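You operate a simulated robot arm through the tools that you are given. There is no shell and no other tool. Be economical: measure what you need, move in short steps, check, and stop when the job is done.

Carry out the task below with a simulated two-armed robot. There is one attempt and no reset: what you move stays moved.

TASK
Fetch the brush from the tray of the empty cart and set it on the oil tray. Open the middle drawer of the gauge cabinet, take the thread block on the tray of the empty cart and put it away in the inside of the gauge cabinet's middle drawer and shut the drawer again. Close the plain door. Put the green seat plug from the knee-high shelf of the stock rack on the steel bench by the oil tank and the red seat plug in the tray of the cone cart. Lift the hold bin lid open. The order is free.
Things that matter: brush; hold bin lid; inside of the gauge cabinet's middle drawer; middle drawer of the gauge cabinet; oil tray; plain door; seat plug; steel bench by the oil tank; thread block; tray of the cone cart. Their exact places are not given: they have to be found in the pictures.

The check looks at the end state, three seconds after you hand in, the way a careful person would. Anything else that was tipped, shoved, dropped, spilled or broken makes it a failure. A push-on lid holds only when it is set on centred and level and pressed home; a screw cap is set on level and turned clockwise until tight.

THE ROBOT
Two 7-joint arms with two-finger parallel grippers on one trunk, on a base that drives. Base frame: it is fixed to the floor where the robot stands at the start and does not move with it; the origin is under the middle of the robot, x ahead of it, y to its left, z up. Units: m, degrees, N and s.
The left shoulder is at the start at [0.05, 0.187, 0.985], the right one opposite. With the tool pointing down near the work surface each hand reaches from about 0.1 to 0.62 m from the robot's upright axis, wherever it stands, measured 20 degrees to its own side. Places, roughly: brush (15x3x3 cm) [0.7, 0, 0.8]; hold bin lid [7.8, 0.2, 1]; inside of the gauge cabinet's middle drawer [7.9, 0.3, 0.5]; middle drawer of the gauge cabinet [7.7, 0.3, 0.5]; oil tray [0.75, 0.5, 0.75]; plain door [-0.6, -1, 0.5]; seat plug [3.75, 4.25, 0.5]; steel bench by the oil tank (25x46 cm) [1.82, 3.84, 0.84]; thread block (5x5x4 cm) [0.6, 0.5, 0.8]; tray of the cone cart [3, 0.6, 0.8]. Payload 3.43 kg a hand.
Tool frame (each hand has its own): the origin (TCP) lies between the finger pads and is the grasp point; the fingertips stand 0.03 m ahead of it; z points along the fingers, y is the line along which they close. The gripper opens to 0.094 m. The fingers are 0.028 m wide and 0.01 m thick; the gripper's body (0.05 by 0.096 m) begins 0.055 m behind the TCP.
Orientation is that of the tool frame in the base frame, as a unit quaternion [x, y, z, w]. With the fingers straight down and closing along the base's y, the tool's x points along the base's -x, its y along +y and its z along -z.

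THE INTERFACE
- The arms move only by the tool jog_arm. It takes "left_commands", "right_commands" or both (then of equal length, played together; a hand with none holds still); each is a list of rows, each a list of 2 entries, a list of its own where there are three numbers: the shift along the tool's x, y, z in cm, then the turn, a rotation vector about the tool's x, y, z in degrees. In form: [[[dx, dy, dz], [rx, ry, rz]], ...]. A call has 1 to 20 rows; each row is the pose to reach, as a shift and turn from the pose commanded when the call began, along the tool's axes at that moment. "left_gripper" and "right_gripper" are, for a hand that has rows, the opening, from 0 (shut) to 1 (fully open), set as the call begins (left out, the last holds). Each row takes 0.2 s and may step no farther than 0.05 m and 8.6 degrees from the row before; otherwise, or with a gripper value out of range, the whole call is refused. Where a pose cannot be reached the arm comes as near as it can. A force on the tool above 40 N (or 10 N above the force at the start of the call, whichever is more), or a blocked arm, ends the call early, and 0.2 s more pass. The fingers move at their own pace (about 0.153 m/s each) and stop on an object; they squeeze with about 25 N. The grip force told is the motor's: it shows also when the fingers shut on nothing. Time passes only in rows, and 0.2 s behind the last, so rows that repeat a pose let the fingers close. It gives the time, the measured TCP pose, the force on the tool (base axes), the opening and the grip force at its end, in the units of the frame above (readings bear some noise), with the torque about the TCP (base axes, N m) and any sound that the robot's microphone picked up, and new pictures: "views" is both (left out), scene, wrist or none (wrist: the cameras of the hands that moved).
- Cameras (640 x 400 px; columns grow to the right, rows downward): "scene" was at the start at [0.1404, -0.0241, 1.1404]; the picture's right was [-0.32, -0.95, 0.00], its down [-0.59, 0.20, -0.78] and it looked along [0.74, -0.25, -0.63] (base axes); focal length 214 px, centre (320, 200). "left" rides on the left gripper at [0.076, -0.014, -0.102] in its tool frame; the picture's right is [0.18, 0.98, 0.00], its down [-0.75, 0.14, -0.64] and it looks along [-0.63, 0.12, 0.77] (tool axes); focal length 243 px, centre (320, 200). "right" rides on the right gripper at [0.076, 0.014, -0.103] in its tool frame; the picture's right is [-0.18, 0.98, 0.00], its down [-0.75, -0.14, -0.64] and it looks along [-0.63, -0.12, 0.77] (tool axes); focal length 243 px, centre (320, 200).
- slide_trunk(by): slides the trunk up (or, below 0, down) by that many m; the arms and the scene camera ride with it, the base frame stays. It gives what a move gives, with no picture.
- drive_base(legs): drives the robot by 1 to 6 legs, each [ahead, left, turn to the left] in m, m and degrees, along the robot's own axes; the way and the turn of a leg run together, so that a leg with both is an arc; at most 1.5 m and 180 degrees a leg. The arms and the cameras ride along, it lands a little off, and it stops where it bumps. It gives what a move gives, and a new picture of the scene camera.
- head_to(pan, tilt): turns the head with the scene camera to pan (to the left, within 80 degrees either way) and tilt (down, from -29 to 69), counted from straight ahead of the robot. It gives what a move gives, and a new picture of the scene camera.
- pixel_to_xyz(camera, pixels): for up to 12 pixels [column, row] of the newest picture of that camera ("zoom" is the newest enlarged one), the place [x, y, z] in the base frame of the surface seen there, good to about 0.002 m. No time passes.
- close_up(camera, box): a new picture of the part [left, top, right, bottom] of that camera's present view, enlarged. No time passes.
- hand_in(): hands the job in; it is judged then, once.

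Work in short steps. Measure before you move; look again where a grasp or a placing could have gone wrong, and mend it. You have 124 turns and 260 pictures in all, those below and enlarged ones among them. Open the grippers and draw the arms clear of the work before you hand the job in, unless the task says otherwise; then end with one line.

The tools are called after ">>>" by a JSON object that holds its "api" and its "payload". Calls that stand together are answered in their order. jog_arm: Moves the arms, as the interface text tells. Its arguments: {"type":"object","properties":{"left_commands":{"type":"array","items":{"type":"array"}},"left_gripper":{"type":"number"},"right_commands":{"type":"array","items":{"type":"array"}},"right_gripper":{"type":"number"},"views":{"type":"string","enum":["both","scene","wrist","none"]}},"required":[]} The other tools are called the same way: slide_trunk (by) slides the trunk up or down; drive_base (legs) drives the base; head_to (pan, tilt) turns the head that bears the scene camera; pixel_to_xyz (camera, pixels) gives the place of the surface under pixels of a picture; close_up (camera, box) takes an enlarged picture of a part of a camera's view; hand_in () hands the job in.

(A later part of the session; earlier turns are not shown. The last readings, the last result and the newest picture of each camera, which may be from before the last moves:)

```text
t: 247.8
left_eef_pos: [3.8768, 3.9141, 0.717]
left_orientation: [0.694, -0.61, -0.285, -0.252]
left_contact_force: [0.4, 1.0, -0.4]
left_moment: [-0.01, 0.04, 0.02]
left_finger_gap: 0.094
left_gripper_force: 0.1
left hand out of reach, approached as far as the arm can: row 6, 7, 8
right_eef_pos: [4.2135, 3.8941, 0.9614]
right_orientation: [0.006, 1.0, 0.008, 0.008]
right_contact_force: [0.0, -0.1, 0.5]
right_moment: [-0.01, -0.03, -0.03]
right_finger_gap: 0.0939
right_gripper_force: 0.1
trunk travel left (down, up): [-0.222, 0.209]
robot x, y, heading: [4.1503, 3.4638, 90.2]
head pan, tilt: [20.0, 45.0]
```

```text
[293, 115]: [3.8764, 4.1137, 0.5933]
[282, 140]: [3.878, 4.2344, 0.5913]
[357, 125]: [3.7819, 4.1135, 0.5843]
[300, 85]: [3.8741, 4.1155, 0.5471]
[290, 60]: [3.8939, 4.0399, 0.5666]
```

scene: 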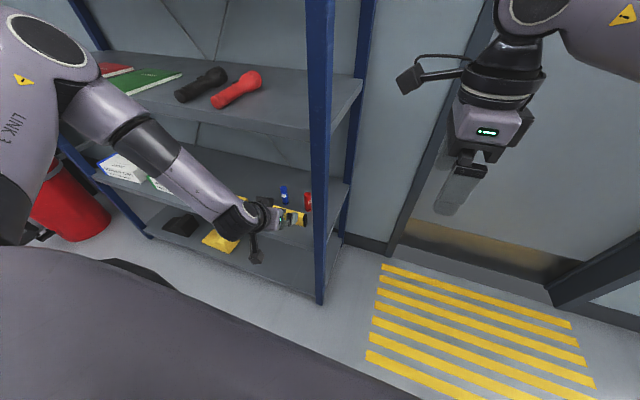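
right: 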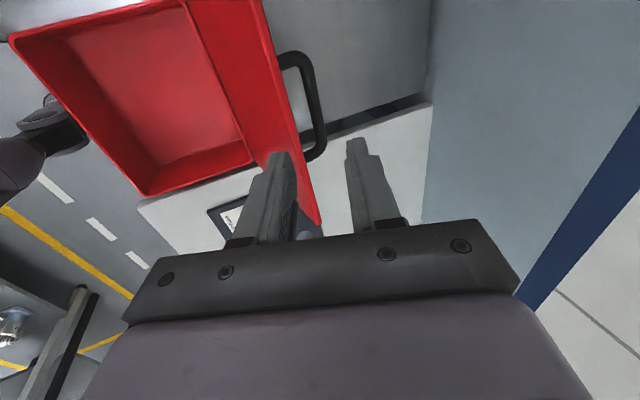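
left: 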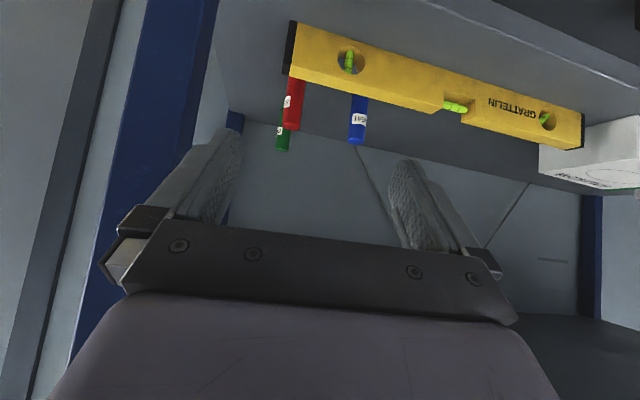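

The forearm would meet the upper shelf at 45 degrees, so I lower the trunk 12 cm and pitch the hand to about 60 degrees, which keeps the wrist farther out.

>>> {"api": "slide_trunk", "payload": {"by": -0.12}}

>>> {"api": "jog_arm", "payload": {"left_commands": [[[0, 0, 0], [0, -5, 0]], [[0, 0, 0], [0, -10, 0]], [[0, 0, 0], [0, -15, 0]], [[0, 0, 0], [0, -15, 0]]], "left_gripper": 1, "views": "scene"}}

```text
t: 249.3
left_eef_pos: [3.8762, 3.9135, 0.5974]
left_orientation: [0.695, -0.61, -0.286, -0.251]
left_contact_force: [0.5, 0.0, 0.1]
left_moment: [0.0, -0.01, 0.03]
left_finger_gap: 0.0939
left_gripper_force: 0.1
right_eef_pos: [4.2129, 3.8944, 0.842]
right_orientation: [0.006, 1.0, 0.009, 0.007]
right_contact_force: [-0.7, -0.5, -0.1]
right_moment: [-0.01, 0.02, 0.0]
right_finger_gap: 0.094
right_gripper_force: 0.0
trunk travel left (down, up): [-0.102, 0.329]
robot x, y, heading: [4.1519, 3.4683, 90.1]
head pan, tilt: [20.0, 45.0]
```

```text
t: 250.3
left_eef_pos: [3.903, 3.9389, 0.6463]
left_orientation: [0.668, -0.575, -0.364, -0.301]
left_contact_force: [-0.2, 0.0, 0.6]
left_moment: [-0.01, -0.03, -0.01]
left_finger_gap: 0.0942
left_gripper_force: 0.0
left hand out of reach, approached as far as the arm can: row 1, 2, 3, 4
right_eef_pos: [4.2139, 3.8944, 0.8408]
right_orientation: [0.006, 1.0, 0.008, 0.009]
right_contact_force: [-0.8, -0.4, 0.4]
right_moment: [-0.03, -0.01, -0.02]
right_finger_gap: 0.0939
right_gripper_force: 0.0
trunk travel left (down, up): [-0.102, 0.329]
robot x, y, heading: [4.1475, 3.4649, 90.1]
head pan, tilt: [20.0, 45.0]
```

scene: 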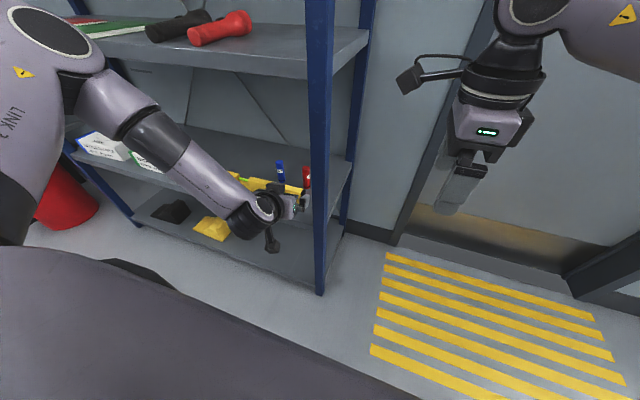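

The hand is at 56 degrees and z 0.646. I lower the trunk 5 cm, shift 2.4 cm left and advance 9 cm, then check clearances.

>>> {"api": "slide_trunk", "payload": {"by": -0.05}}

>>> {"api": "drive_base", "payload": {"legs": [[0.09, 0.024, 0]]}}

>>> {"api": "close_up", "payload": {"camera": "left", "box": [0, 0, 640, 400]}}

>>> {"api": "pixel_to_xyz", "payload": {"camera": "scene", "pixels": [[110, 70], [150, 130], [190, 160], [230, 200], [330, 40], [305, 165], [270, 225]]}}

```text
t: 251.3
left_eef_pos: [3.9037, 3.9379, 0.5979]
left_orientation: [0.667, -0.576, -0.364, -0.301]
left_contact_force: [0.0, 0.1, 0.6]
left_moment: [0.0, -0.03, -0.01]
left_finger_gap: 0.0936
left_gripper_force: 0.0
right_eef_pos: [4.2129, 3.8938, 0.7917]
right_orientation: [0.007, 1.0, 0.009, 0.007]
right_contact_force: [-0.2, 0.1, 0.8]
right_moment: [0.02, 0.0, -0.01]
right_finger_gap: 0.0943
right_gripper_force: 0.0
trunk travel left (down, up): [-0.052, 0.379]
robot x, y, heading: [4.1517, 3.4623, 90.2]
head pan, tilt: [20.0, 45.0]
```

```text
t: 252.4
left_eef_pos: [3.8785, 4.0282, 0.5978]
left_orientation: [0.668, -0.576, -0.364, -0.3]
left_contact_force: [0.2, 0.2, -0.5]
left_moment: [0.02, 0.0, 0.01]
left_finger_gap: 0.0942
left_gripper_force: 0.2
right_eef_pos: [4.189, 3.9833, 0.7913]
right_orientation: [0.006, 1.0, 0.008, 0.007]
right_contact_force: [-0.5, 0.0, -0.1]
right_moment: [0.02, 0.02, 0.04]
right_finger_gap: 0.0942
right_gripper_force: 0.1
trunk travel left (down, up): [-0.052, 0.379]
robot x, y, heading: [4.1298, 3.5552, 90.4]
head pan, tilt: [20.0, 45.0]
```

scene: 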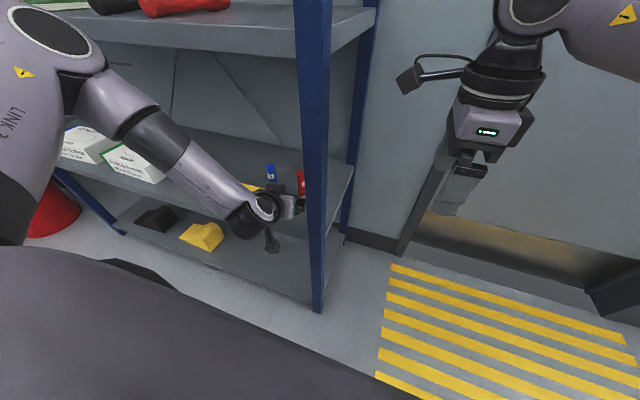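

```text
1.00 times, centred on (320, 200) of left
```

zoom: 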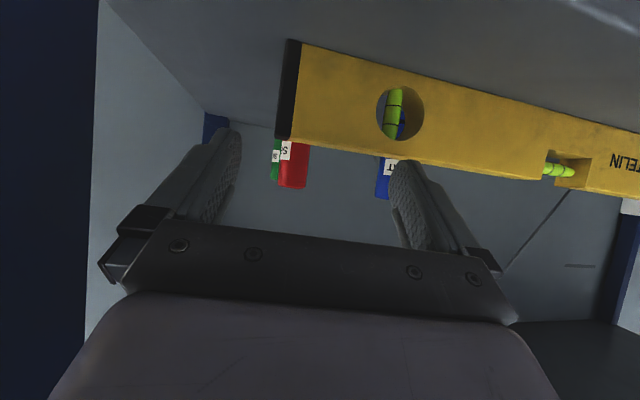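

```text
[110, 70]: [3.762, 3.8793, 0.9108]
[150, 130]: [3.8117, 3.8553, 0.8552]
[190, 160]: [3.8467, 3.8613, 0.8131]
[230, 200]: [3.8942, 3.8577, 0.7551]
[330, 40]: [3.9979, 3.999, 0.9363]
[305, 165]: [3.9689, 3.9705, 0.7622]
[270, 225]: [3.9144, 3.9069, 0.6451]
```

The fingertips are about level with the spirit level's top, and the forearm nears the upper shelf. I raise 2.5 cm and go forward with the arm rather than the base.

>>> {"api": "slide_trunk", "payload": {"by": 0.025}}

>>> {"api": "jog_arm", "payload": {"left_commands": [[[-1.1, -0.3, 1.6], [0, 0, 0]], [[-2.2, -0.6, 3.3], [0, 0, 0]], [[-3.3, -0.9, 4.9], [0, 0, 0]], [[-4.4, -1.2, 6.6], [0, 0, 0]], [[-5.0, -1.4, 7.4], [0, 0, 0]], [[-5.0, -1.4, 7.4], [0, 0, 0]]], "left_gripper": 1, "views": "both"}}

```text
t: 253.1
left_eef_pos: [3.8779, 4.0274, 0.6229]
left_orientation: [0.668, -0.576, -0.363, -0.301]
left_contact_force: [0.1, 0.3, -0.3]
left_moment: [0.0, 0.0, -0.02]
left_finger_gap: 0.094
left_gripper_force: 0.1
right_eef_pos: [4.1899, 3.9823, 0.8172]
right_orientation: [0.006, 1.0, 0.009, 0.008]
right_contact_force: [-0.7, 0.3, 0.0]
right_moment: [-0.02, -0.01, 0.03]
right_finger_gap: 0.0941
right_gripper_force: 0.0
trunk travel left (down, up): [-0.077, 0.354]
robot x, y, heading: [4.1255, 3.5528, 90.1]
head pan, tilt: [20.0, 45.0]
```

```text
t: 254.5
left_eef_pos: [3.8658, 4.1092, 0.6391]
left_orientation: [0.668, -0.576, -0.362, -0.3]
left_contact_force: [0.4, 0.7, -1.2]
left_moment: [-0.02, -0.02, 0.0]
left_finger_gap: 0.094
left_gripper_force: 0.0
left hand out of reach, approached as far as the arm can: row 2, 3, 4, 5, 6
right_eef_pos: [4.1889, 3.9831, 0.8177]
right_orientation: [0.007, 1.0, 0.009, 0.009]
right_contact_force: [0.1, -0.1, 1.3]
right_moment: [-0.04, 0.01, 0.02]
right_finger_gap: 0.094
right_gripper_force: 0.1
trunk travel left (down, up): [-0.077, 0.354]
robot x, y, heading: [4.1272, 3.5526, 90.2]
head pan, tilt: [20.0, 45.0]
```

scene: 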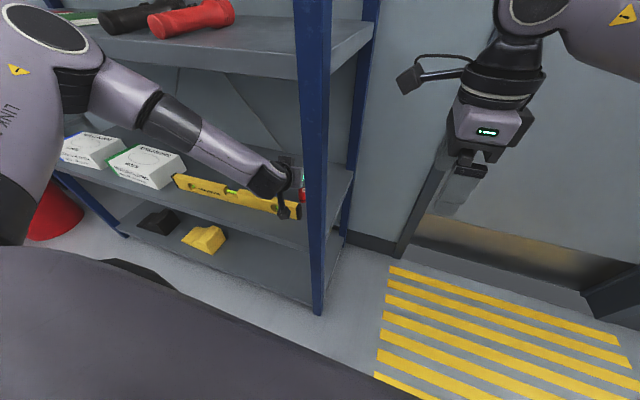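
left: 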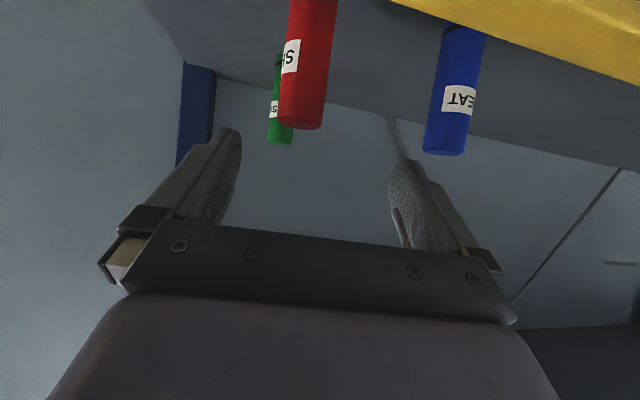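

I check the forearm against the upper shelf's edge, shifting the base 1.3 cm right and 1 cm ahead.

>>> {"api": "drive_base", "payload": {"legs": [[0.01, -0.013, 0]]}}

>>> {"api": "pixel_to_xyz", "payload": {"camera": "scene", "pixels": [[110, 65], [125, 75], [150, 100], [190, 130], [230, 160], [200, 70], [200, 55], [130, 60], [105, 60]]}}

```text
t: 255.3
left_eef_pos: [3.8775, 4.1179, 0.6392]
left_orientation: [0.668, -0.576, -0.363, -0.301]
left_contact_force: [0.0, -0.3, -0.2]
left_moment: [0.01, 0.0, 0.03]
left_finger_gap: 0.0938
left_gripper_force: 0.0
right_eef_pos: [4.2021, 3.9941, 0.8157]
right_orientation: [0.007, 1.0, 0.009, 0.009]
right_contact_force: [0.0, -0.1, 1.2]
right_moment: [0.0, 0.02, 0.02]
right_finger_gap: 0.094
right_gripper_force: 0.0
trunk travel left (down, up): [-0.077, 0.354]
robot x, y, heading: [4.1381, 3.5631, 90.1]
head pan, tilt: [20.0, 45.0]
```

scene: 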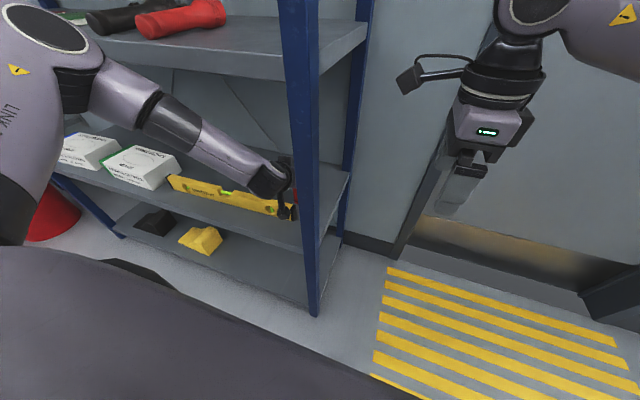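

```text
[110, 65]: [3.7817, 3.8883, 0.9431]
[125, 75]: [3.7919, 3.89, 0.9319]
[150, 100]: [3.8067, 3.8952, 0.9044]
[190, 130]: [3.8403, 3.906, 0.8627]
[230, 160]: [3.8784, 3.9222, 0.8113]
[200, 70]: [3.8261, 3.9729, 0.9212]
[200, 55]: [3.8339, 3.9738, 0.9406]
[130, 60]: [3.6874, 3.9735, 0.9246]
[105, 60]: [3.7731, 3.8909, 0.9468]
```

Clearance to the upper shelf is 1–2 cm. I lower the trunk in two small steps, watching forces.

>>> {"api": "slide_trunk", "payload": {"by": -0.022}}

>>> {"api": "close_up", "payload": {"camera": "scene", "box": [0, 0, 340, 260]}}

>>> {"api": "close_up", "payload": {"camera": "left", "box": [0, 0, 640, 400]}}

```text
t: 255.9
left_eef_pos: [3.8793, 4.1184, 0.617]
left_orientation: [0.668, -0.576, -0.363, -0.301]
left_contact_force: [0.7, -0.2, 0.7]
left_moment: [0.04, 0.02, 0.03]
left_finger_gap: 0.0939
left_gripper_force: 0.0
right_eef_pos: [4.2022, 3.9937, 0.7936]
right_orientation: [0.006, 1.0, 0.009, 0.007]
right_contact_force: [-0.9, 0.1, -0.2]
right_moment: [-0.02, -0.04, 0.02]
right_finger_gap: 0.0941
right_gripper_force: 0.0
trunk travel left (down, up): [-0.055, 0.376]
robot x, y, heading: [4.1369, 3.5677, 90.2]
head pan, tilt: [20.0, 45.0]
```

```text
1.54 times, centred on (170, 130) of scene
```

zoom: 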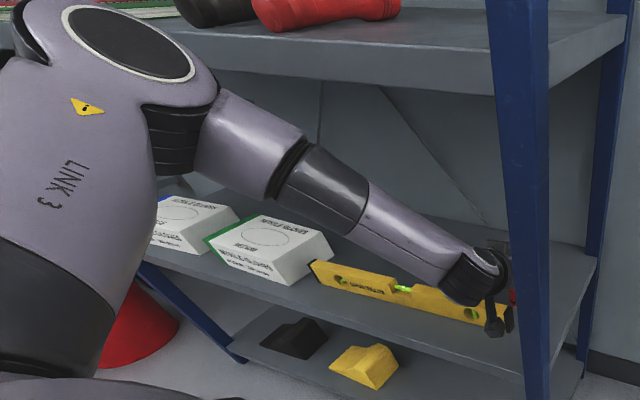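

```text
1.00 times, centred on (320, 200) of left
```

zoom: 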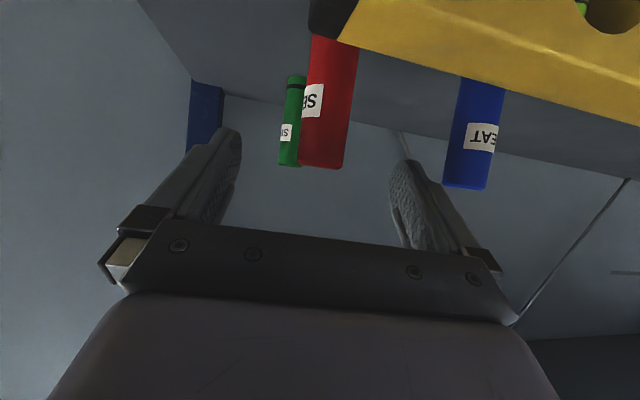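

Red lies between the fingers and blue outside. I lower 2.4 cm more and close.

>>> {"api": "slide_trunk", "payload": {"by": -0.024}}

>>> {"api": "jog_arm", "payload": {"left_commands": [[[0, 0, 0], [0, 0, 0]], [[0, 0, 0], [0, 0, 0]], [[0, 0, 0], [0, 0, 0]]], "left_gripper": 0, "views": "wrist"}}

```text
t: 256.6
left_eef_pos: [3.8775, 4.1185, 0.5934]
left_orientation: [0.668, -0.576, -0.363, -0.301]
left_contact_force: [-0.9, -0.2, 0.2]
left_moment: [-0.04, 0.02, 0.0]
left_finger_gap: 0.0942
left_gripper_force: 0.0
right_eef_pos: [4.2017, 3.9941, 0.7714]
right_orientation: [0.006, 1.0, 0.009, 0.007]
right_contact_force: [0.1, 1.5, 0.8]
right_moment: [0.03, 0.01, -0.02]
right_finger_gap: 0.0939
right_gripper_force: 0.1
trunk travel left (down, up): [-0.031, 0.4]
robot x, y, heading: [4.1376, 3.5631, 90.3]
head pan, tilt: [20.0, 45.0]
```

```text
t: 257.4
left_eef_pos: [3.8794, 4.1197, 0.594]
left_orientation: [0.668, -0.576, -0.363, -0.301]
left_contact_force: [0.2, 0.3, 0.8]
left_moment: [-0.01, 0.03, 0.04]
left_finger_gap: 0.0282
left_gripper_force: 24.9
right_eef_pos: [4.202, 3.9945, 0.7708]
right_orientation: [0.005, 1.0, 0.009, 0.007]
right_contact_force: [0.1, 0.8, -0.5]
right_moment: [-0.02, -0.01, -0.01]
right_finger_gap: 0.0938
right_gripper_force: 0.0
trunk travel left (down, up): [-0.031, 0.4]
robot x, y, heading: [4.1387, 3.5626, 90.1]
head pan, tilt: [20.0, 45.0]
```

left: 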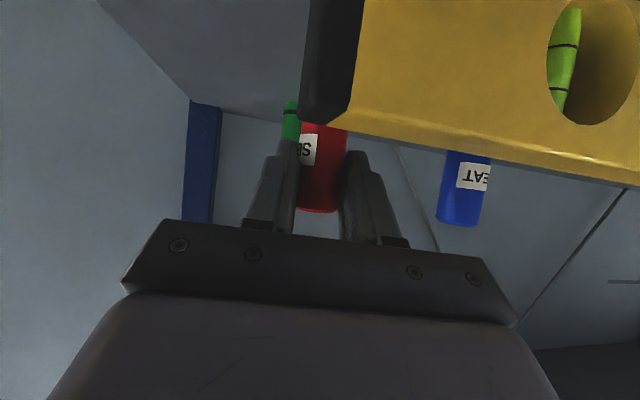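

Red is held (28 mm). I lift 6.8 cm (bottom 0.588, above the level's 0.575) and back straight out.

>>> {"api": "slide_trunk", "payload": {"by": 0.068}}

>>> {"api": "drive_base", "payload": {"legs": [[-0.3, 0, 0]]}}

>>> {"api": "close_up", "payload": {"camera": "left", "box": [0, 0, 640, 400]}}

```text
t: 258.5
left_eef_pos: [3.8775, 4.1188, 0.6611]
left_orientation: [0.667, -0.577, -0.362, -0.301]
left_contact_force: [0.2, 0.9, -0.2]
left_moment: [0.03, -0.02, -0.01]
left_finger_gap: 0.0281
left_gripper_force: 25.3
right_eef_pos: [4.2016, 3.9932, 0.8385]
right_orientation: [0.007, 1.0, 0.008, 0.008]
right_contact_force: [-0.2, 0.2, 0.0]
right_moment: [-0.01, 0.0, -0.02]
right_finger_gap: 0.0942
right_gripper_force: 0.1
trunk travel left (down, up): [-0.099, 0.332]
robot x, y, heading: [4.1445, 3.5627, 90.3]
head pan, tilt: [20.0, 45.0]
```

```text
t: 260.5
left_eef_pos: [3.8786, 3.823, 0.6614]
left_orientation: [0.668, -0.576, -0.362, -0.301]
left_contact_force: [-0.5, -0.4, -0.5]
left_moment: [0.01, 0.01, 0.03]
left_finger_gap: 0.028
left_gripper_force: 24.8
right_eef_pos: [4.2029, 3.6982, 0.8382]
right_orientation: [0.005, 1.0, 0.008, 0.008]
right_contact_force: [0.0, 0.3, 0.1]
right_moment: [-0.02, 0.0, 0.03]
right_finger_gap: 0.0942
right_gripper_force: 0.1
trunk travel left (down, up): [-0.099, 0.332]
robot x, y, heading: [4.1398, 3.2685, 90.1]
head pan, tilt: [20.0, 45.0]
```

scene: 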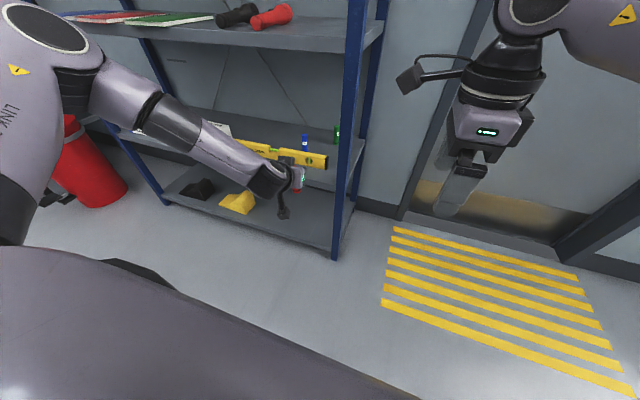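

```text
1.00 times, centred on (320, 200) of left
```

zoom: 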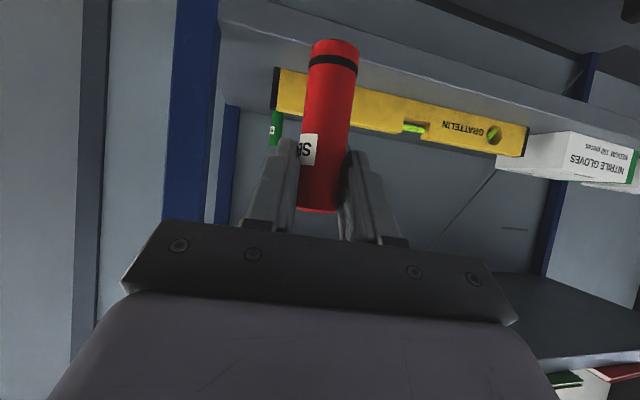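

Red is safely held. Green is only 0.1 m from the rack's open right side, so I'll reach it from there with the right hand. First I bring the right hand into the same forward-pitched pose.

>>> {"api": "jog_arm", "payload": {"right_commands": [[[-1.2, 0.4, 1], [-3.35, -3.35, -6.3]], [[-2.5, 0.8, 2], [-6.7, -6.7, -12.6]], [[-3.7, 1.1, 3], [-10.1, -10.1, -18.9]], [[-4.9, 1.5, 4], [-13.4, -13.4, -25.2]], [[-6.2, 1.9, 5], [-16.8, -16.8, -31.5]], [[-7.4, 2.3, 6], [-20.1, -20.1, -37.8]], [[-8.6, 2.7, 7], [-23.5, -23.5, -44.2]], [[-9.8, 3.1, 8], [-26.8, -26.8, -50.5]], [[-11.1, 3.5, 9], [-30.2, -30.2, -56.8]], [[-12.3, 3.8, 10], [-33.5, -33.5, -63.1]], [[-13.5, 4.2, 11], [-36.9, -36.9, -69.4]], [[-14.8, 4.6, 12], [-40.2, -40.2, -75.7]], [[-16, 5, 13], [-43.6, -43.6, -82]], [[-16, 5, 13], [-43.6, -43.6, -82]]], "right_gripper": 1, "views": "none"}}

```text
t: 263.5
left_eef_pos: [3.8793, 3.8219, 0.6621]
left_orientation: [0.668, -0.576, -0.362, -0.301]
left_contact_force: [-0.2, 0.4, -0.2]
left_moment: [0.0, 0.01, -0.04]
left_finger_gap: 0.0281
left_gripper_force: 25.4
right_eef_pos: [4.3652, 3.7492, 0.7114]
right_orientation: [-0.621, 0.622, 0.331, 0.343]
right_contact_force: [0.5, 0.6, 0.5]
right_moment: [-0.03, -0.01, 0.0]
right_finger_gap: 0.094
right_gripper_force: 0.1
trunk travel left (down, up): [-0.099, 0.332]
robot x, y, heading: [4.1461, 3.2687, 90.2]
head pan, tilt: [20.0, 45.0]
```

The right hand is pitched 57 degrees forward. I back a little, turn to heading 155 and slide over to the rack's right side.

>>> {"api": "drive_base", "payload": {"legs": [[-0.1, 0, 0], [0, 0, 65], [-0.024, -0.62, 0]]}}

>>> {"api": "head_to", "payload": {"pan": -15, "tilt": 35}}

```text
t: 269.5
left_eef_pos: [3.7088, 3.5164, 0.6604]
left_orientation: [0.873, -0.126, -0.467, -0.059]
left_contact_force: [-0.2, 0.0, 0.1]
left_moment: [-0.02, 0.01, 0.03]
left_finger_gap: 0.0282
left_gripper_force: 25.5
right_eef_pos: [3.9761, 3.9057, 0.7144]
right_orientation: [0.862, -0.169, -0.47, -0.087]
right_contact_force: [-6.0, -10.4, -1.7]
right_moment: [-0.2, 0.05, 0.49]
right_finger_gap: 0.0875
right_gripper_force: 0.1
trunk travel left (down, up): [-0.099, 0.332]
robot x, y, heading: [4.3219, 3.5172, 155.3]
head pan, tilt: [20.0, 45.0]
stopped in leg 3: the force on the tool passed its limit (the readings are from after the stop); the commanded pose is now the measured one
```

scene: 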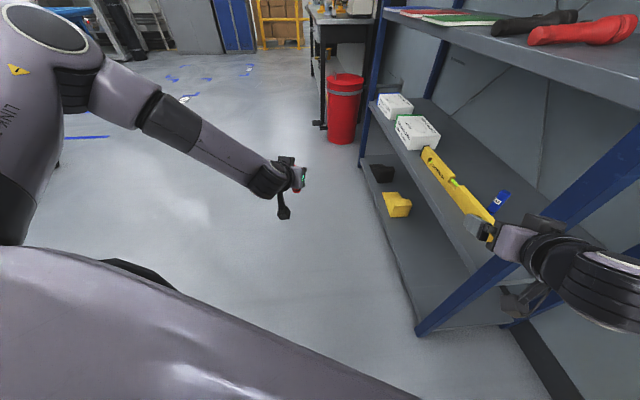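

```text
t: 270.5
left_eef_pos: [3.7088, 3.5162, 0.6613]
left_orientation: [0.873, -0.126, -0.467, -0.059]
left_contact_force: [-0.2, 1.0, -0.4]
left_moment: [-0.01, 0.0, 0.02]
left_finger_gap: 0.0281
left_gripper_force: 25.5
right_eef_pos: [3.9763, 3.907, 0.7125]
right_orientation: [0.862, -0.172, -0.469, -0.089]
right_contact_force: [-4.6, -17.6, -1.9]
right_moment: [-0.19, 0.02, 0.42]
right_finger_gap: 0.084
right_gripper_force: 0.2
trunk travel left (down, up): [-0.099, 0.332]
robot x, y, heading: [4.3254, 3.5185, 154.8]
head pan, tilt: [-15.0, 35.0]
```

scene: 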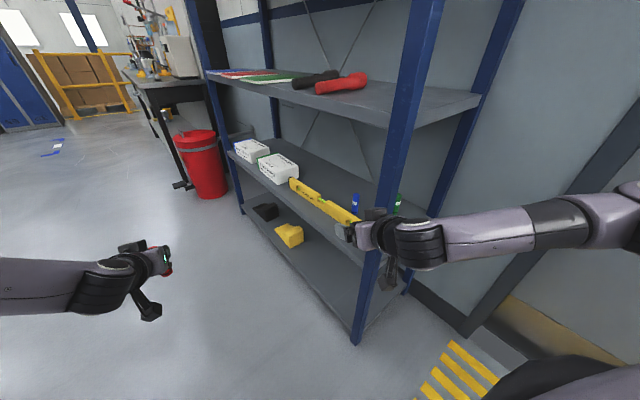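

The right fingers touched the rack's front post lightly (17 N) while sliding. I step back left, retreat, then go round wide of the post.

>>> {"api": "drive_base", "payload": {"legs": [[0, 0.06, 0], [-0.18, 0, 0], [0, -0.32, 0]]}}

>>> {"api": "close_up", "payload": {"camera": "right", "box": [0, 0, 640, 400]}}

```text
t: 274.4
left_eef_pos: [3.9821, 3.6789, 0.6605]
left_orientation: [0.873, -0.129, -0.467, -0.06]
left_contact_force: [0.4, -0.6, -1.0]
left_moment: [0.01, -0.03, -0.03]
left_finger_gap: 0.0279
left_gripper_force: 25.1
right_eef_pos: [4.2528, 4.0702, 0.713]
right_orientation: [0.861, -0.174, -0.469, -0.09]
right_contact_force: [0.1, 0.1, -0.1]
right_moment: [-0.03, -0.06, -0.04]
right_finger_gap: 0.094
right_gripper_force: 0.0
trunk travel left (down, up): [-0.099, 0.332]
robot x, y, heading: [4.5967, 3.6767, 155.1]
head pan, tilt: [-15.0, 35.0]
```

scene: 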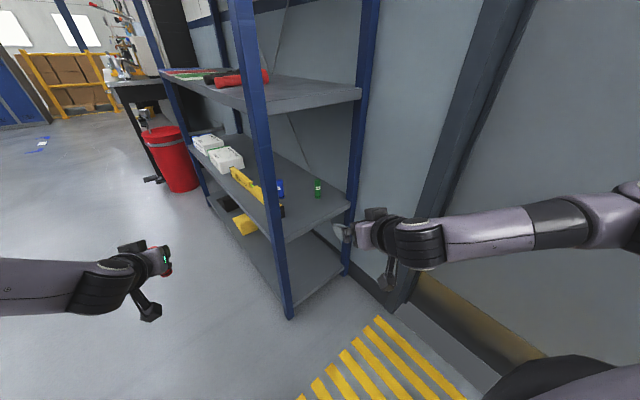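

```text
1.00 times, centred on (320, 200) of right
```

zoom: 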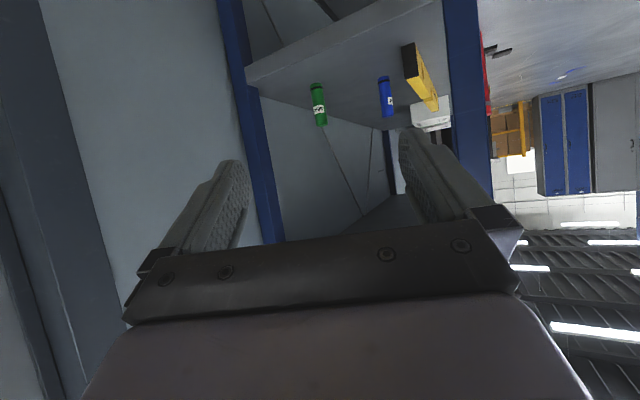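

Now green lies straight ahead of the hand. I measure the plug and both posts to confirm the gap.

>>> {"api": "pixel_to_xyz", "payload": {"camera": "right", "pixels": [[318, 92], [320, 118], [235, 60], [265, 180], [455, 60], [460, 130], [300, 70], [400, 30]]}}

>>> {"api": "drive_base", "payload": {"legs": [[0.15, 0, 0]]}}

>>> {"api": "slide_trunk", "payload": {"by": -0.085}}

>>> {"api": "jog_arm", "payload": {"right_commands": [[[-1, 0, 1.5], [0, 0, 0]], [[-2, 0, 3], [0, 0, 0]], [[-3, 0, 4.5], [0, 0, 0]], [[-3.5, 0, 6.5], [0, 0, 0]], [[-3.5, 0, 9], [0, 0, 0]], [[-3.5, 0, 9], [0, 0, 0]]], "right_gripper": 0.9, "views": "both"}}

```text
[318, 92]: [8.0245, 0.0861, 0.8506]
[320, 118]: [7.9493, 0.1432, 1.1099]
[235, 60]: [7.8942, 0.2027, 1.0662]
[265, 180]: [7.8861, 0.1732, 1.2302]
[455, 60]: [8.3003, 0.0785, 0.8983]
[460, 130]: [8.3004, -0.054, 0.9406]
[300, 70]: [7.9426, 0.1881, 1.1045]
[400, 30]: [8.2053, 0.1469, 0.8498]
```

```text
t: 275.7
left_eef_pos: [3.846, 3.7423, 0.6603]
left_orientation: [0.873, -0.128, -0.468, -0.059]
left_contact_force: [0.2, 0.0, -0.9]
left_moment: [0.02, -0.04, 0.01]
left_finger_gap: 0.0283
left_gripper_force: 25.1
right_eef_pos: [4.1161, 4.1325, 0.7132]
right_orientation: [0.862, -0.174, -0.468, -0.09]
right_contact_force: [0.1, -0.7, -0.1]
right_moment: [0.01, -0.03, 0.01]
right_finger_gap: 0.0942
right_gripper_force: 0.0
trunk travel left (down, up): [-0.099, 0.332]
robot x, y, heading: [4.4618, 3.7452, 155.0]
head pan, tilt: [-15.0, 35.0]
```

scene: 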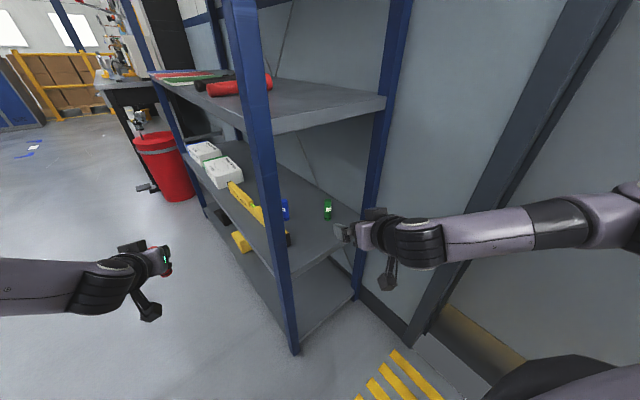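

```text
t: 276.9
left_eef_pos: [3.8468, 3.7431, 0.5759]
left_orientation: [0.873, -0.128, -0.467, -0.06]
left_contact_force: [0.1, 0.3, -1.0]
left_moment: [-0.01, -0.01, -0.02]
left_finger_gap: 0.0278
left_gripper_force: 24.6
right_eef_pos: [4.1168, 4.133, 0.629]
right_orientation: [0.861, -0.173, -0.469, -0.089]
right_contact_force: [1.0, -0.2, -0.7]
right_moment: [0.02, 0.01, -0.01]
right_finger_gap: 0.0941
right_gripper_force: 0.1
trunk travel left (down, up): [-0.014, 0.417]
robot x, y, heading: [4.4605, 3.743, 154.9]
head pan, tilt: [-15.0, 35.0]
```

```text
t: 278.3
left_eef_pos: [3.8474, 3.7423, 0.5764]
left_orientation: [0.873, -0.129, -0.467, -0.06]
left_contact_force: [0.0, -0.4, -0.6]
left_moment: [0.01, 0.0, 0.02]
left_finger_gap: 0.0281
left_gripper_force: 25.0
right_eef_pos: [4.0293, 4.1703, 0.61]
right_orientation: [0.861, -0.174, -0.469, -0.091]
right_contact_force: [-0.2, 0.5, 0.1]
right_moment: [-0.03, 0.01, -0.02]
right_finger_gap: 0.0846
right_gripper_force: 0.1
trunk travel left (down, up): [-0.014, 0.417]
robot x, y, heading: [4.461, 3.7399, 154.9]
head pan, tilt: [-15.0, 35.0]
```

scene: 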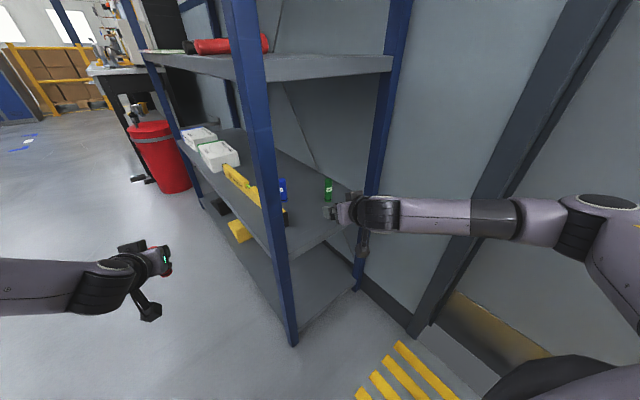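
right: 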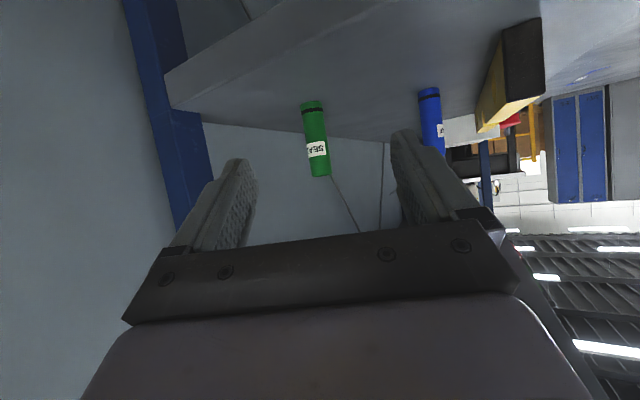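

I measure the green plug and the rear post from this fresh wrist picture.

>>> {"api": "pixel_to_xyz", "payload": {"camera": "right", "pixels": [[312, 110], [318, 165], [322, 172], [195, 180], [165, 100], [428, 100], [500, 80]]}}

```text
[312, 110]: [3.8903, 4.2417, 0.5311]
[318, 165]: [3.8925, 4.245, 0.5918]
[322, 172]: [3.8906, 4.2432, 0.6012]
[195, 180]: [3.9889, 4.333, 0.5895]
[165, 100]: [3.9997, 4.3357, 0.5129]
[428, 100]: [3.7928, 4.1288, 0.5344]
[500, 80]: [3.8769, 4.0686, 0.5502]
```

The plug centre is (3.877,4.249). I drive 10 cm ahead, then finish with the arm and close.

>>> {"api": "drive_base", "payload": {"legs": [[0.1, 0, 0]]}}

>>> {"api": "jog_arm", "payload": {"right_commands": [[[-0.7, -0.4, 2], [0, 0, 0]], [[-1.4, -0.7, 4], [0, 0, 0]], [[-2.0, -1.1, 6], [0, 0, 0]], [[-2.0, -1.1, 6], [0, 0, 0]]], "right_gripper": 0.9, "views": "wrist"}}

```text
t: 279.5
left_eef_pos: [3.7564, 3.7832, 0.5762]
left_orientation: [0.873, -0.127, -0.467, -0.06]
left_contact_force: [-0.1, 0.4, 0.1]
left_moment: [-0.01, 0.0, -0.02]
left_finger_gap: 0.028
left_gripper_force: 24.9
right_eef_pos: [3.9395, 4.2104, 0.6084]
right_orientation: [0.861, -0.174, -0.469, -0.09]
right_contact_force: [0.3, 0.3, 0.6]
right_moment: [0.01, 0.02, 0.01]
right_finger_gap: 0.0849
right_gripper_force: 0.1
trunk travel left (down, up): [-0.014, 0.417]
robot x, y, heading: [4.3699, 3.7868, 155.2]
head pan, tilt: [-15.0, 35.0]
```

scene: 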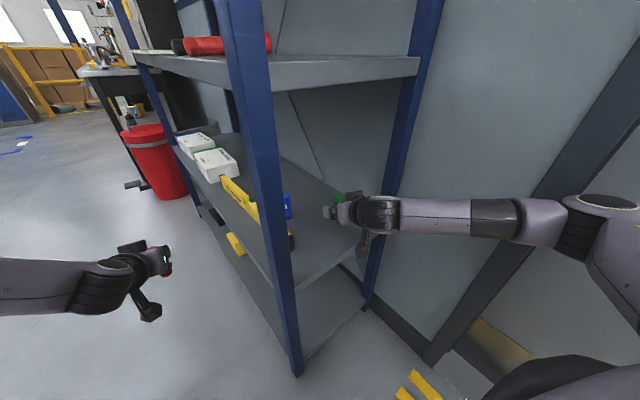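

```text
t: 280.5
left_eef_pos: [3.7575, 3.7843, 0.5753]
left_orientation: [0.872, -0.128, -0.468, -0.06]
left_contact_force: [0.3, -0.2, 0.2]
left_moment: [0.03, -0.05, -0.03]
left_finger_gap: 0.0283
left_gripper_force: 24.8
right_eef_pos: [3.8877, 4.2453, 0.5931]
right_orientation: [0.861, -0.174, -0.468, -0.09]
right_contact_force: [-0.6, 0.6, -0.2]
right_moment: [-0.01, 0.0, 0.02]
right_finger_gap: 0.0846
right_gripper_force: 0.1
trunk travel left (down, up): [-0.014, 0.417]
robot x, y, heading: [4.3702, 3.7846, 154.7]
head pan, tilt: [-15.0, 35.0]
```

right: 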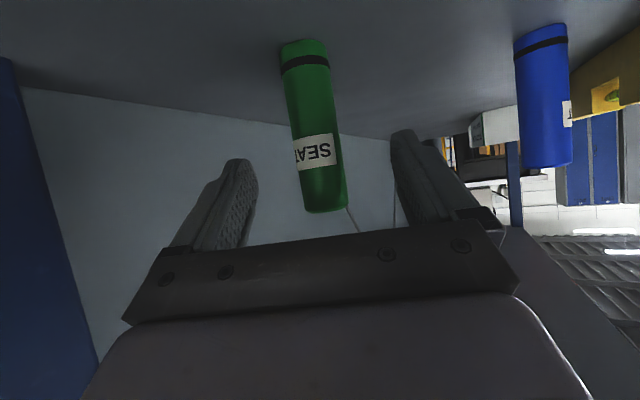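

Green stands between the fingers. I close, lift with the trunk, and back straight out.

>>> {"api": "jog_arm", "payload": {"right_commands": [[[0, 0, 0], [0, 0, 0]], [[0, 0, 0], [0, 0, 0]], [[0, 0, 0], [0, 0, 0]]], "right_gripper": 0, "views": "none"}}

>>> {"api": "slide_trunk", "payload": {"by": 0.07}}

>>> {"api": "drive_base", "payload": {"legs": [[-0.4, 0, 0]]}}

>>> {"api": "close_up", "payload": {"camera": "right", "box": [0, 0, 640, 400]}}

```text
t: 281.3
left_eef_pos: [3.7573, 3.7834, 0.5764]
left_orientation: [0.873, -0.128, -0.467, -0.059]
left_contact_force: [0.2, -0.5, -0.4]
left_moment: [0.04, 0.01, 0.0]
left_finger_gap: 0.0282
left_gripper_force: 25.2
right_eef_pos: [3.8865, 4.2446, 0.5935]
right_orientation: [0.861, -0.174, -0.469, -0.091]
right_contact_force: [-0.7, 0.3, 0.4]
right_moment: [0.02, 0.02, -0.01]
right_finger_gap: 0.028
right_gripper_force: 24.9
trunk travel left (down, up): [-0.014, 0.417]
robot x, y, heading: [4.3734, 3.7872, 154.8]
head pan, tilt: [-15.0, 35.0]
```

```text
t: 282.4
left_eef_pos: [3.7569, 3.7844, 0.6463]
left_orientation: [0.873, -0.127, -0.468, -0.059]
left_contact_force: [0.3, 0.1, -1.0]
left_moment: [0.06, -0.03, 0.03]
left_finger_gap: 0.0281
left_gripper_force: 25.1
right_eef_pos: [3.8887, 4.2448, 0.6621]
right_orientation: [0.861, -0.174, -0.469, -0.09]
right_contact_force: [0.1, -0.2, -1.2]
right_moment: [-0.01, 0.02, -0.02]
right_finger_gap: 0.028
right_gripper_force: 24.8
trunk travel left (down, up): [-0.084, 0.347]
robot x, y, heading: [4.3703, 3.7851, 154.8]
head pan, tilt: [-15.0, 35.0]
```

```text
t: 284.9
left_eef_pos: [4.1181, 3.6133, 0.6451]
left_orientation: [0.873, -0.126, -0.467, -0.059]
left_contact_force: [-0.7, 0.3, -0.9]
left_moment: [-0.01, -0.03, 0.02]
left_finger_gap: 0.0282
left_gripper_force: 24.6
right_eef_pos: [4.2467, 4.0755, 0.6625]
right_orientation: [0.862, -0.173, -0.468, -0.09]
right_contact_force: [-0.3, 0.0, -1.2]
right_moment: [0.0, 0.0, 0.02]
right_finger_gap: 0.0283
right_gripper_force: 24.7
trunk travel left (down, up): [-0.084, 0.347]
robot x, y, heading: [4.7334, 3.6163, 155.2]
head pan, tilt: [-15.0, 35.0]
```

scene: 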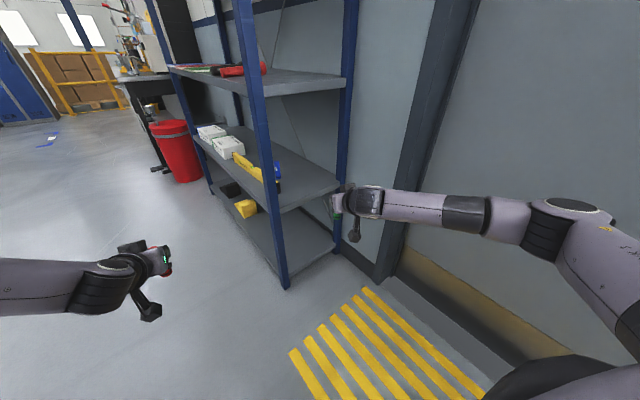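

```text
1.00 times, centred on (320, 200) of right
```

zoom: 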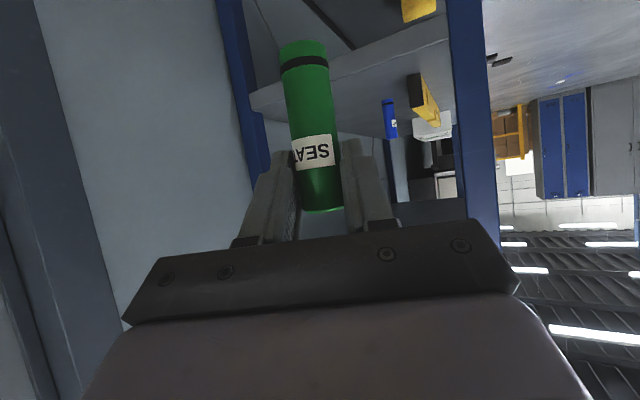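

Both plugs are held. I move clear, turn to face the wall and slide along to the oil-tank bench near x 1.8, then raise the trunk and look.

>>> {"api": "drive_base", "payload": {"legs": [[0, 0.65, 0], [0, 0, -65], [0, 1.5, 0], [0, 1.2, 0]]}}

>>> {"api": "slide_trunk", "payload": {"by": 0.33}}

>>> {"api": "head_to", "payload": {"pan": 0, "tilt": 30}}

```text
t: 304.0
left_eef_pos: [1.5133, 3.5839, 0.6455]
left_orientation: [0.667, -0.577, -0.361, -0.301]
left_contact_force: [0.2, 0.6, -1.1]
left_moment: [-0.01, -0.02, 0.01]
left_finger_gap: 0.0281
left_gripper_force: 24.5
right_eef_pos: [1.9859, 3.6592, 0.6632]
right_orientation: [0.632, -0.61, -0.346, -0.329]
right_contact_force: [-0.1, -0.3, -0.4]
right_moment: [-0.02, 0.0, -0.06]
right_finger_gap: 0.0283
right_gripper_force: 25.0
trunk travel left (down, up): [-0.084, 0.347]
robot x, y, heading: [1.7724, 3.0245, 89.9]
head pan, tilt: [-15.0, 35.0]
```

scene: 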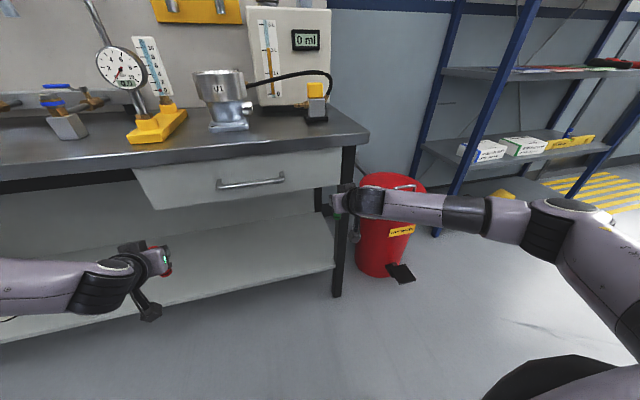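

```text
t: 307.2
left_eef_pos: [1.5141, 3.5841, 0.975]
left_orientation: [0.667, -0.577, -0.362, -0.302]
left_contact_force: [-1.2, 0.3, -0.3]
left_moment: [0.02, 0.03, 0.05]
left_finger_gap: 0.0281
left_gripper_force: 25.3
right_eef_pos: [1.9862, 3.6596, 0.9937]
right_orientation: [0.633, -0.61, -0.346, -0.328]
right_contact_force: [-0.2, -0.2, -0.4]
right_moment: [-0.02, 0.02, -0.04]
right_finger_gap: 0.0281
right_gripper_force: 24.9
trunk travel left (down, up): [-0.414, 0.017]
robot x, y, heading: [1.7683, 3.03, 90.0]
head pan, tilt: [-15.0, 35.0]
```

```text
t: 308.0
left_eef_pos: [1.5135, 3.5839, 0.9761]
left_orientation: [0.667, -0.578, -0.361, -0.301]
left_contact_force: [0.2, 0.5, -1.5]
left_moment: [-0.01, 0.01, 0.03]
left_finger_gap: 0.0282
left_gripper_force: 24.9
right_eef_pos: [1.9871, 3.6598, 0.9918]
right_orientation: [0.632, -0.611, -0.346, -0.328]
right_contact_force: [-0.1, -0.4, -0.3]
right_moment: [-0.03, 0.01, -0.02]
right_finger_gap: 0.028
right_gripper_force: 25.1
trunk travel left (down, up): [-0.414, 0.017]
robot x, y, heading: [1.7698, 3.0275, 89.9]
head pan, tilt: [0.0, 30.0]
```

scene: 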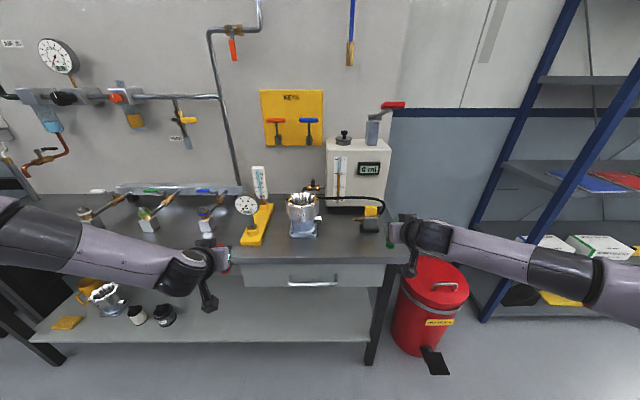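

I measure the bench top around the oil tank to find a free spot.

>>> {"api": "pixel_to_xyz", "payload": {"camera": "scene", "pixels": [[340, 240], [340, 257], [385, 240], [300, 235], [355, 205], [370, 225], [335, 228], [300, 250], [384, 225], [310, 215], [270, 245], [355, 235]]}}

>>> {"api": "close_up", "payload": {"camera": "scene", "box": [220, 130, 440, 290]}}

```text
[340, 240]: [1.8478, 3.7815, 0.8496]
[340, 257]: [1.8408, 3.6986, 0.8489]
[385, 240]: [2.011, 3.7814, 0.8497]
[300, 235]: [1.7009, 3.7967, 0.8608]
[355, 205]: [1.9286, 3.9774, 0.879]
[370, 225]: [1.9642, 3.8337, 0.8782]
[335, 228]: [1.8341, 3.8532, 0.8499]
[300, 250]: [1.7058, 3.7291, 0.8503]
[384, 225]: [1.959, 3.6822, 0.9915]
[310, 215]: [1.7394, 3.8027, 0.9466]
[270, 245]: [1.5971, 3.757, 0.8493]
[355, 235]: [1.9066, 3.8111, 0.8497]
```

```text
2.50 times, centred on (330, 210) of scene
```

zoom: 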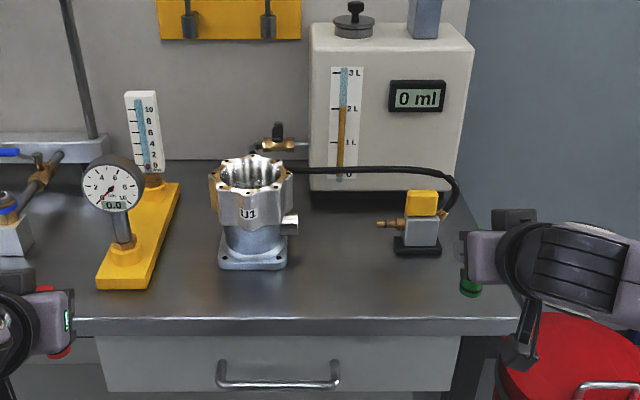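

Free spot between U1 and the pump: about (1.845,3.81), bench z 0.850. Before driving in I check what stands where the left hand will go (x about 1.37).

>>> {"api": "pixel_to_xyz", "payload": {"camera": "scene", "pixels": [[207, 228], [205, 212], [150, 225], [222, 200], [245, 240], [215, 190], [180, 240], [230, 235]]}}

```text
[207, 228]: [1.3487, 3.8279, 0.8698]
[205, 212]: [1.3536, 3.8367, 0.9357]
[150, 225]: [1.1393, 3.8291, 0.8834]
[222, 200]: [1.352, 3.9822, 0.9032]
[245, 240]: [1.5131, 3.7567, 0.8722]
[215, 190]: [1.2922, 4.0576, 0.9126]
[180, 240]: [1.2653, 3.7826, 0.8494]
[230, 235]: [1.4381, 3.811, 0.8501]
```

The item at (1.35,3.81+) leaves 6 cm to the left hand. I slide left 0.142 and in 0.125, then check.

>>> {"api": "drive_base", "payload": {"legs": [[0, 0.142, 0], [0.125, 0, 0]]}}

>>> {"api": "jog_arm", "payload": {"right_commands": [[[1.5, 0, 1], [0, 0, 0]], [[3, 0, 2], [0, 0, 0]], [[3.8, 0, 2.4], [0, 0, 0]], [[3.8, 0, 2.4], [0, 0, 0]]], "views": "both"}}

```text
t: 310.2
left_eef_pos: [1.3705, 3.7096, 0.9751]
left_orientation: [0.667, -0.577, -0.362, -0.301]
left_contact_force: [0.3, 0.5, -0.4]
left_moment: [0.01, -0.01, -0.03]
left_finger_gap: 0.0284
left_gripper_force: 24.4
right_eef_pos: [1.8431, 3.7863, 0.9917]
right_orientation: [0.633, -0.61, -0.346, -0.328]
right_contact_force: [0.2, -0.6, -0.7]
right_moment: [0.03, -0.01, 0.01]
right_finger_gap: 0.0282
right_gripper_force: 25.1
trunk travel left (down, up): [-0.414, 0.017]
robot x, y, heading: [1.6283, 3.1531, 89.9]
head pan, tilt: [0.0, 30.0]
```

scene: 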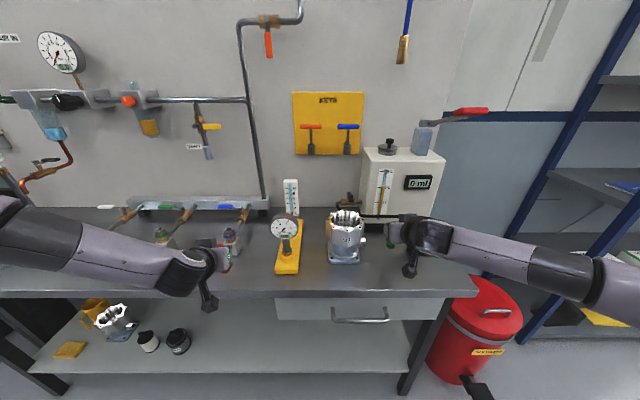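

```text
t: 311.2
left_eef_pos: [1.371, 3.7105, 0.9747]
left_orientation: [0.667, -0.577, -0.362, -0.302]
left_contact_force: [0.7, -0.1, 0.2]
left_moment: [-0.01, 0.0, 0.0]
left_finger_gap: 0.0282
left_gripper_force: 25.1
right_eef_pos: [1.8452, 3.7862, 0.948]
right_orientation: [0.633, -0.61, -0.346, -0.328]
right_contact_force: [0.1, 0.4, -0.3]
right_moment: [-0.02, 0.02, -0.01]
right_finger_gap: 0.0282
right_gripper_force: 25.3
trunk travel left (down, up): [-0.414, 0.017]
robot x, y, heading: [1.6249, 3.1507, 90.0]
head pan, tilt: [0.0, 30.0]
```

scene: 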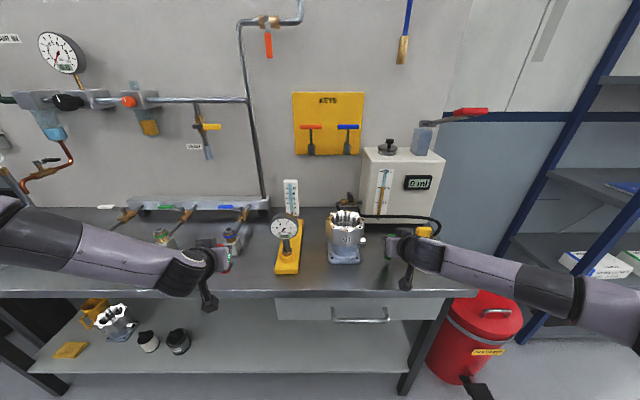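
right: 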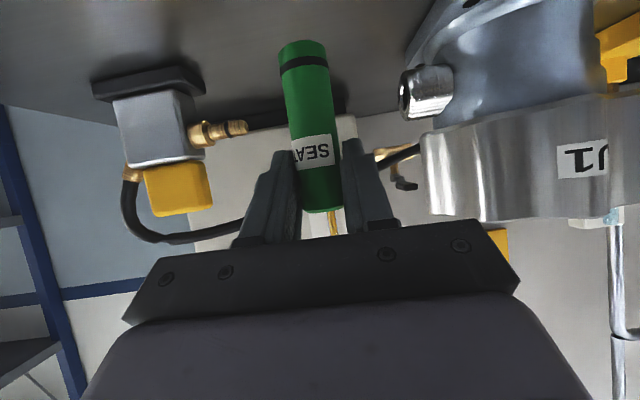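

Plug bottom is at about 0.8745. I lower the last 2.3 cm to the bench and open the fingers moderately.

>>> {"api": "jog_arm", "payload": {"right_commands": [[[1, 0, 0.65], [0, 0, 0]], [[1.95, 0, 1.26], [0, 0, 0]], [[1.95, 0, 1.26], [0, 0, 0]]], "views": "none"}}

>>> {"api": "jog_arm", "payload": {"right_commands": [[[0, 0, 0], [0, 0, 0]], [[0, 0, 0], [0, 0, 0]]], "right_gripper": 0.55, "views": "wrist"}}

```text
t: 312.0
left_eef_pos: [1.3713, 3.7091, 0.9757]
left_orientation: [0.667, -0.577, -0.362, -0.301]
left_contact_force: [-0.2, -0.5, -1.2]
left_moment: [-0.01, -0.01, 0.02]
left_finger_gap: 0.0282
left_gripper_force: 25.3
right_eef_pos: [1.8441, 3.7851, 0.9254]
right_orientation: [0.632, -0.611, -0.346, -0.328]
right_contact_force: [0.0, 0.5, -0.7]
right_moment: [-0.02, -0.01, 0.01]
right_finger_gap: 0.0281
right_gripper_force: 25.0
trunk travel left (down, up): [-0.414, 0.017]
robot x, y, heading: [1.6295, 3.1544, 89.8]
head pan, tilt: [0.0, 30.0]
```

```text
t: 312.6
left_eef_pos: [1.3711, 3.7103, 0.976]
left_orientation: [0.667, -0.577, -0.363, -0.302]
left_contact_force: [-0.5, -0.1, -0.1]
left_moment: [-0.02, 0.04, -0.02]
left_finger_gap: 0.0282
left_gripper_force: 25.1
right_eef_pos: [1.8451, 3.786, 0.9253]
right_orientation: [0.632, -0.61, -0.346, -0.328]
right_contact_force: [0.1, -0.4, 0.1]
right_moment: [0.05, 0.01, 0.0]
right_finger_gap: 0.0518
right_gripper_force: 0.1
trunk travel left (down, up): [-0.414, 0.017]
robot x, y, heading: [1.6274, 3.1525, 89.8]
head pan, tilt: [0.0, 30.0]
```

right: 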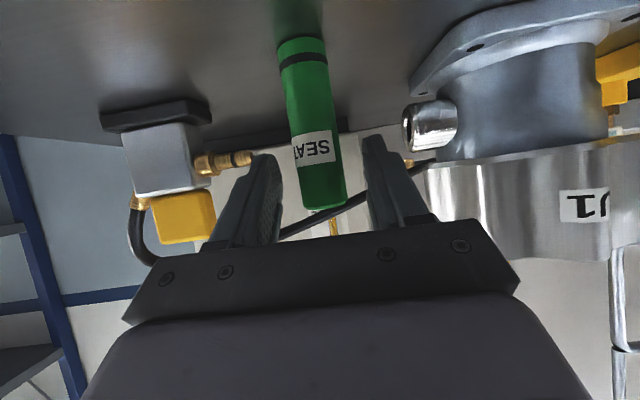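

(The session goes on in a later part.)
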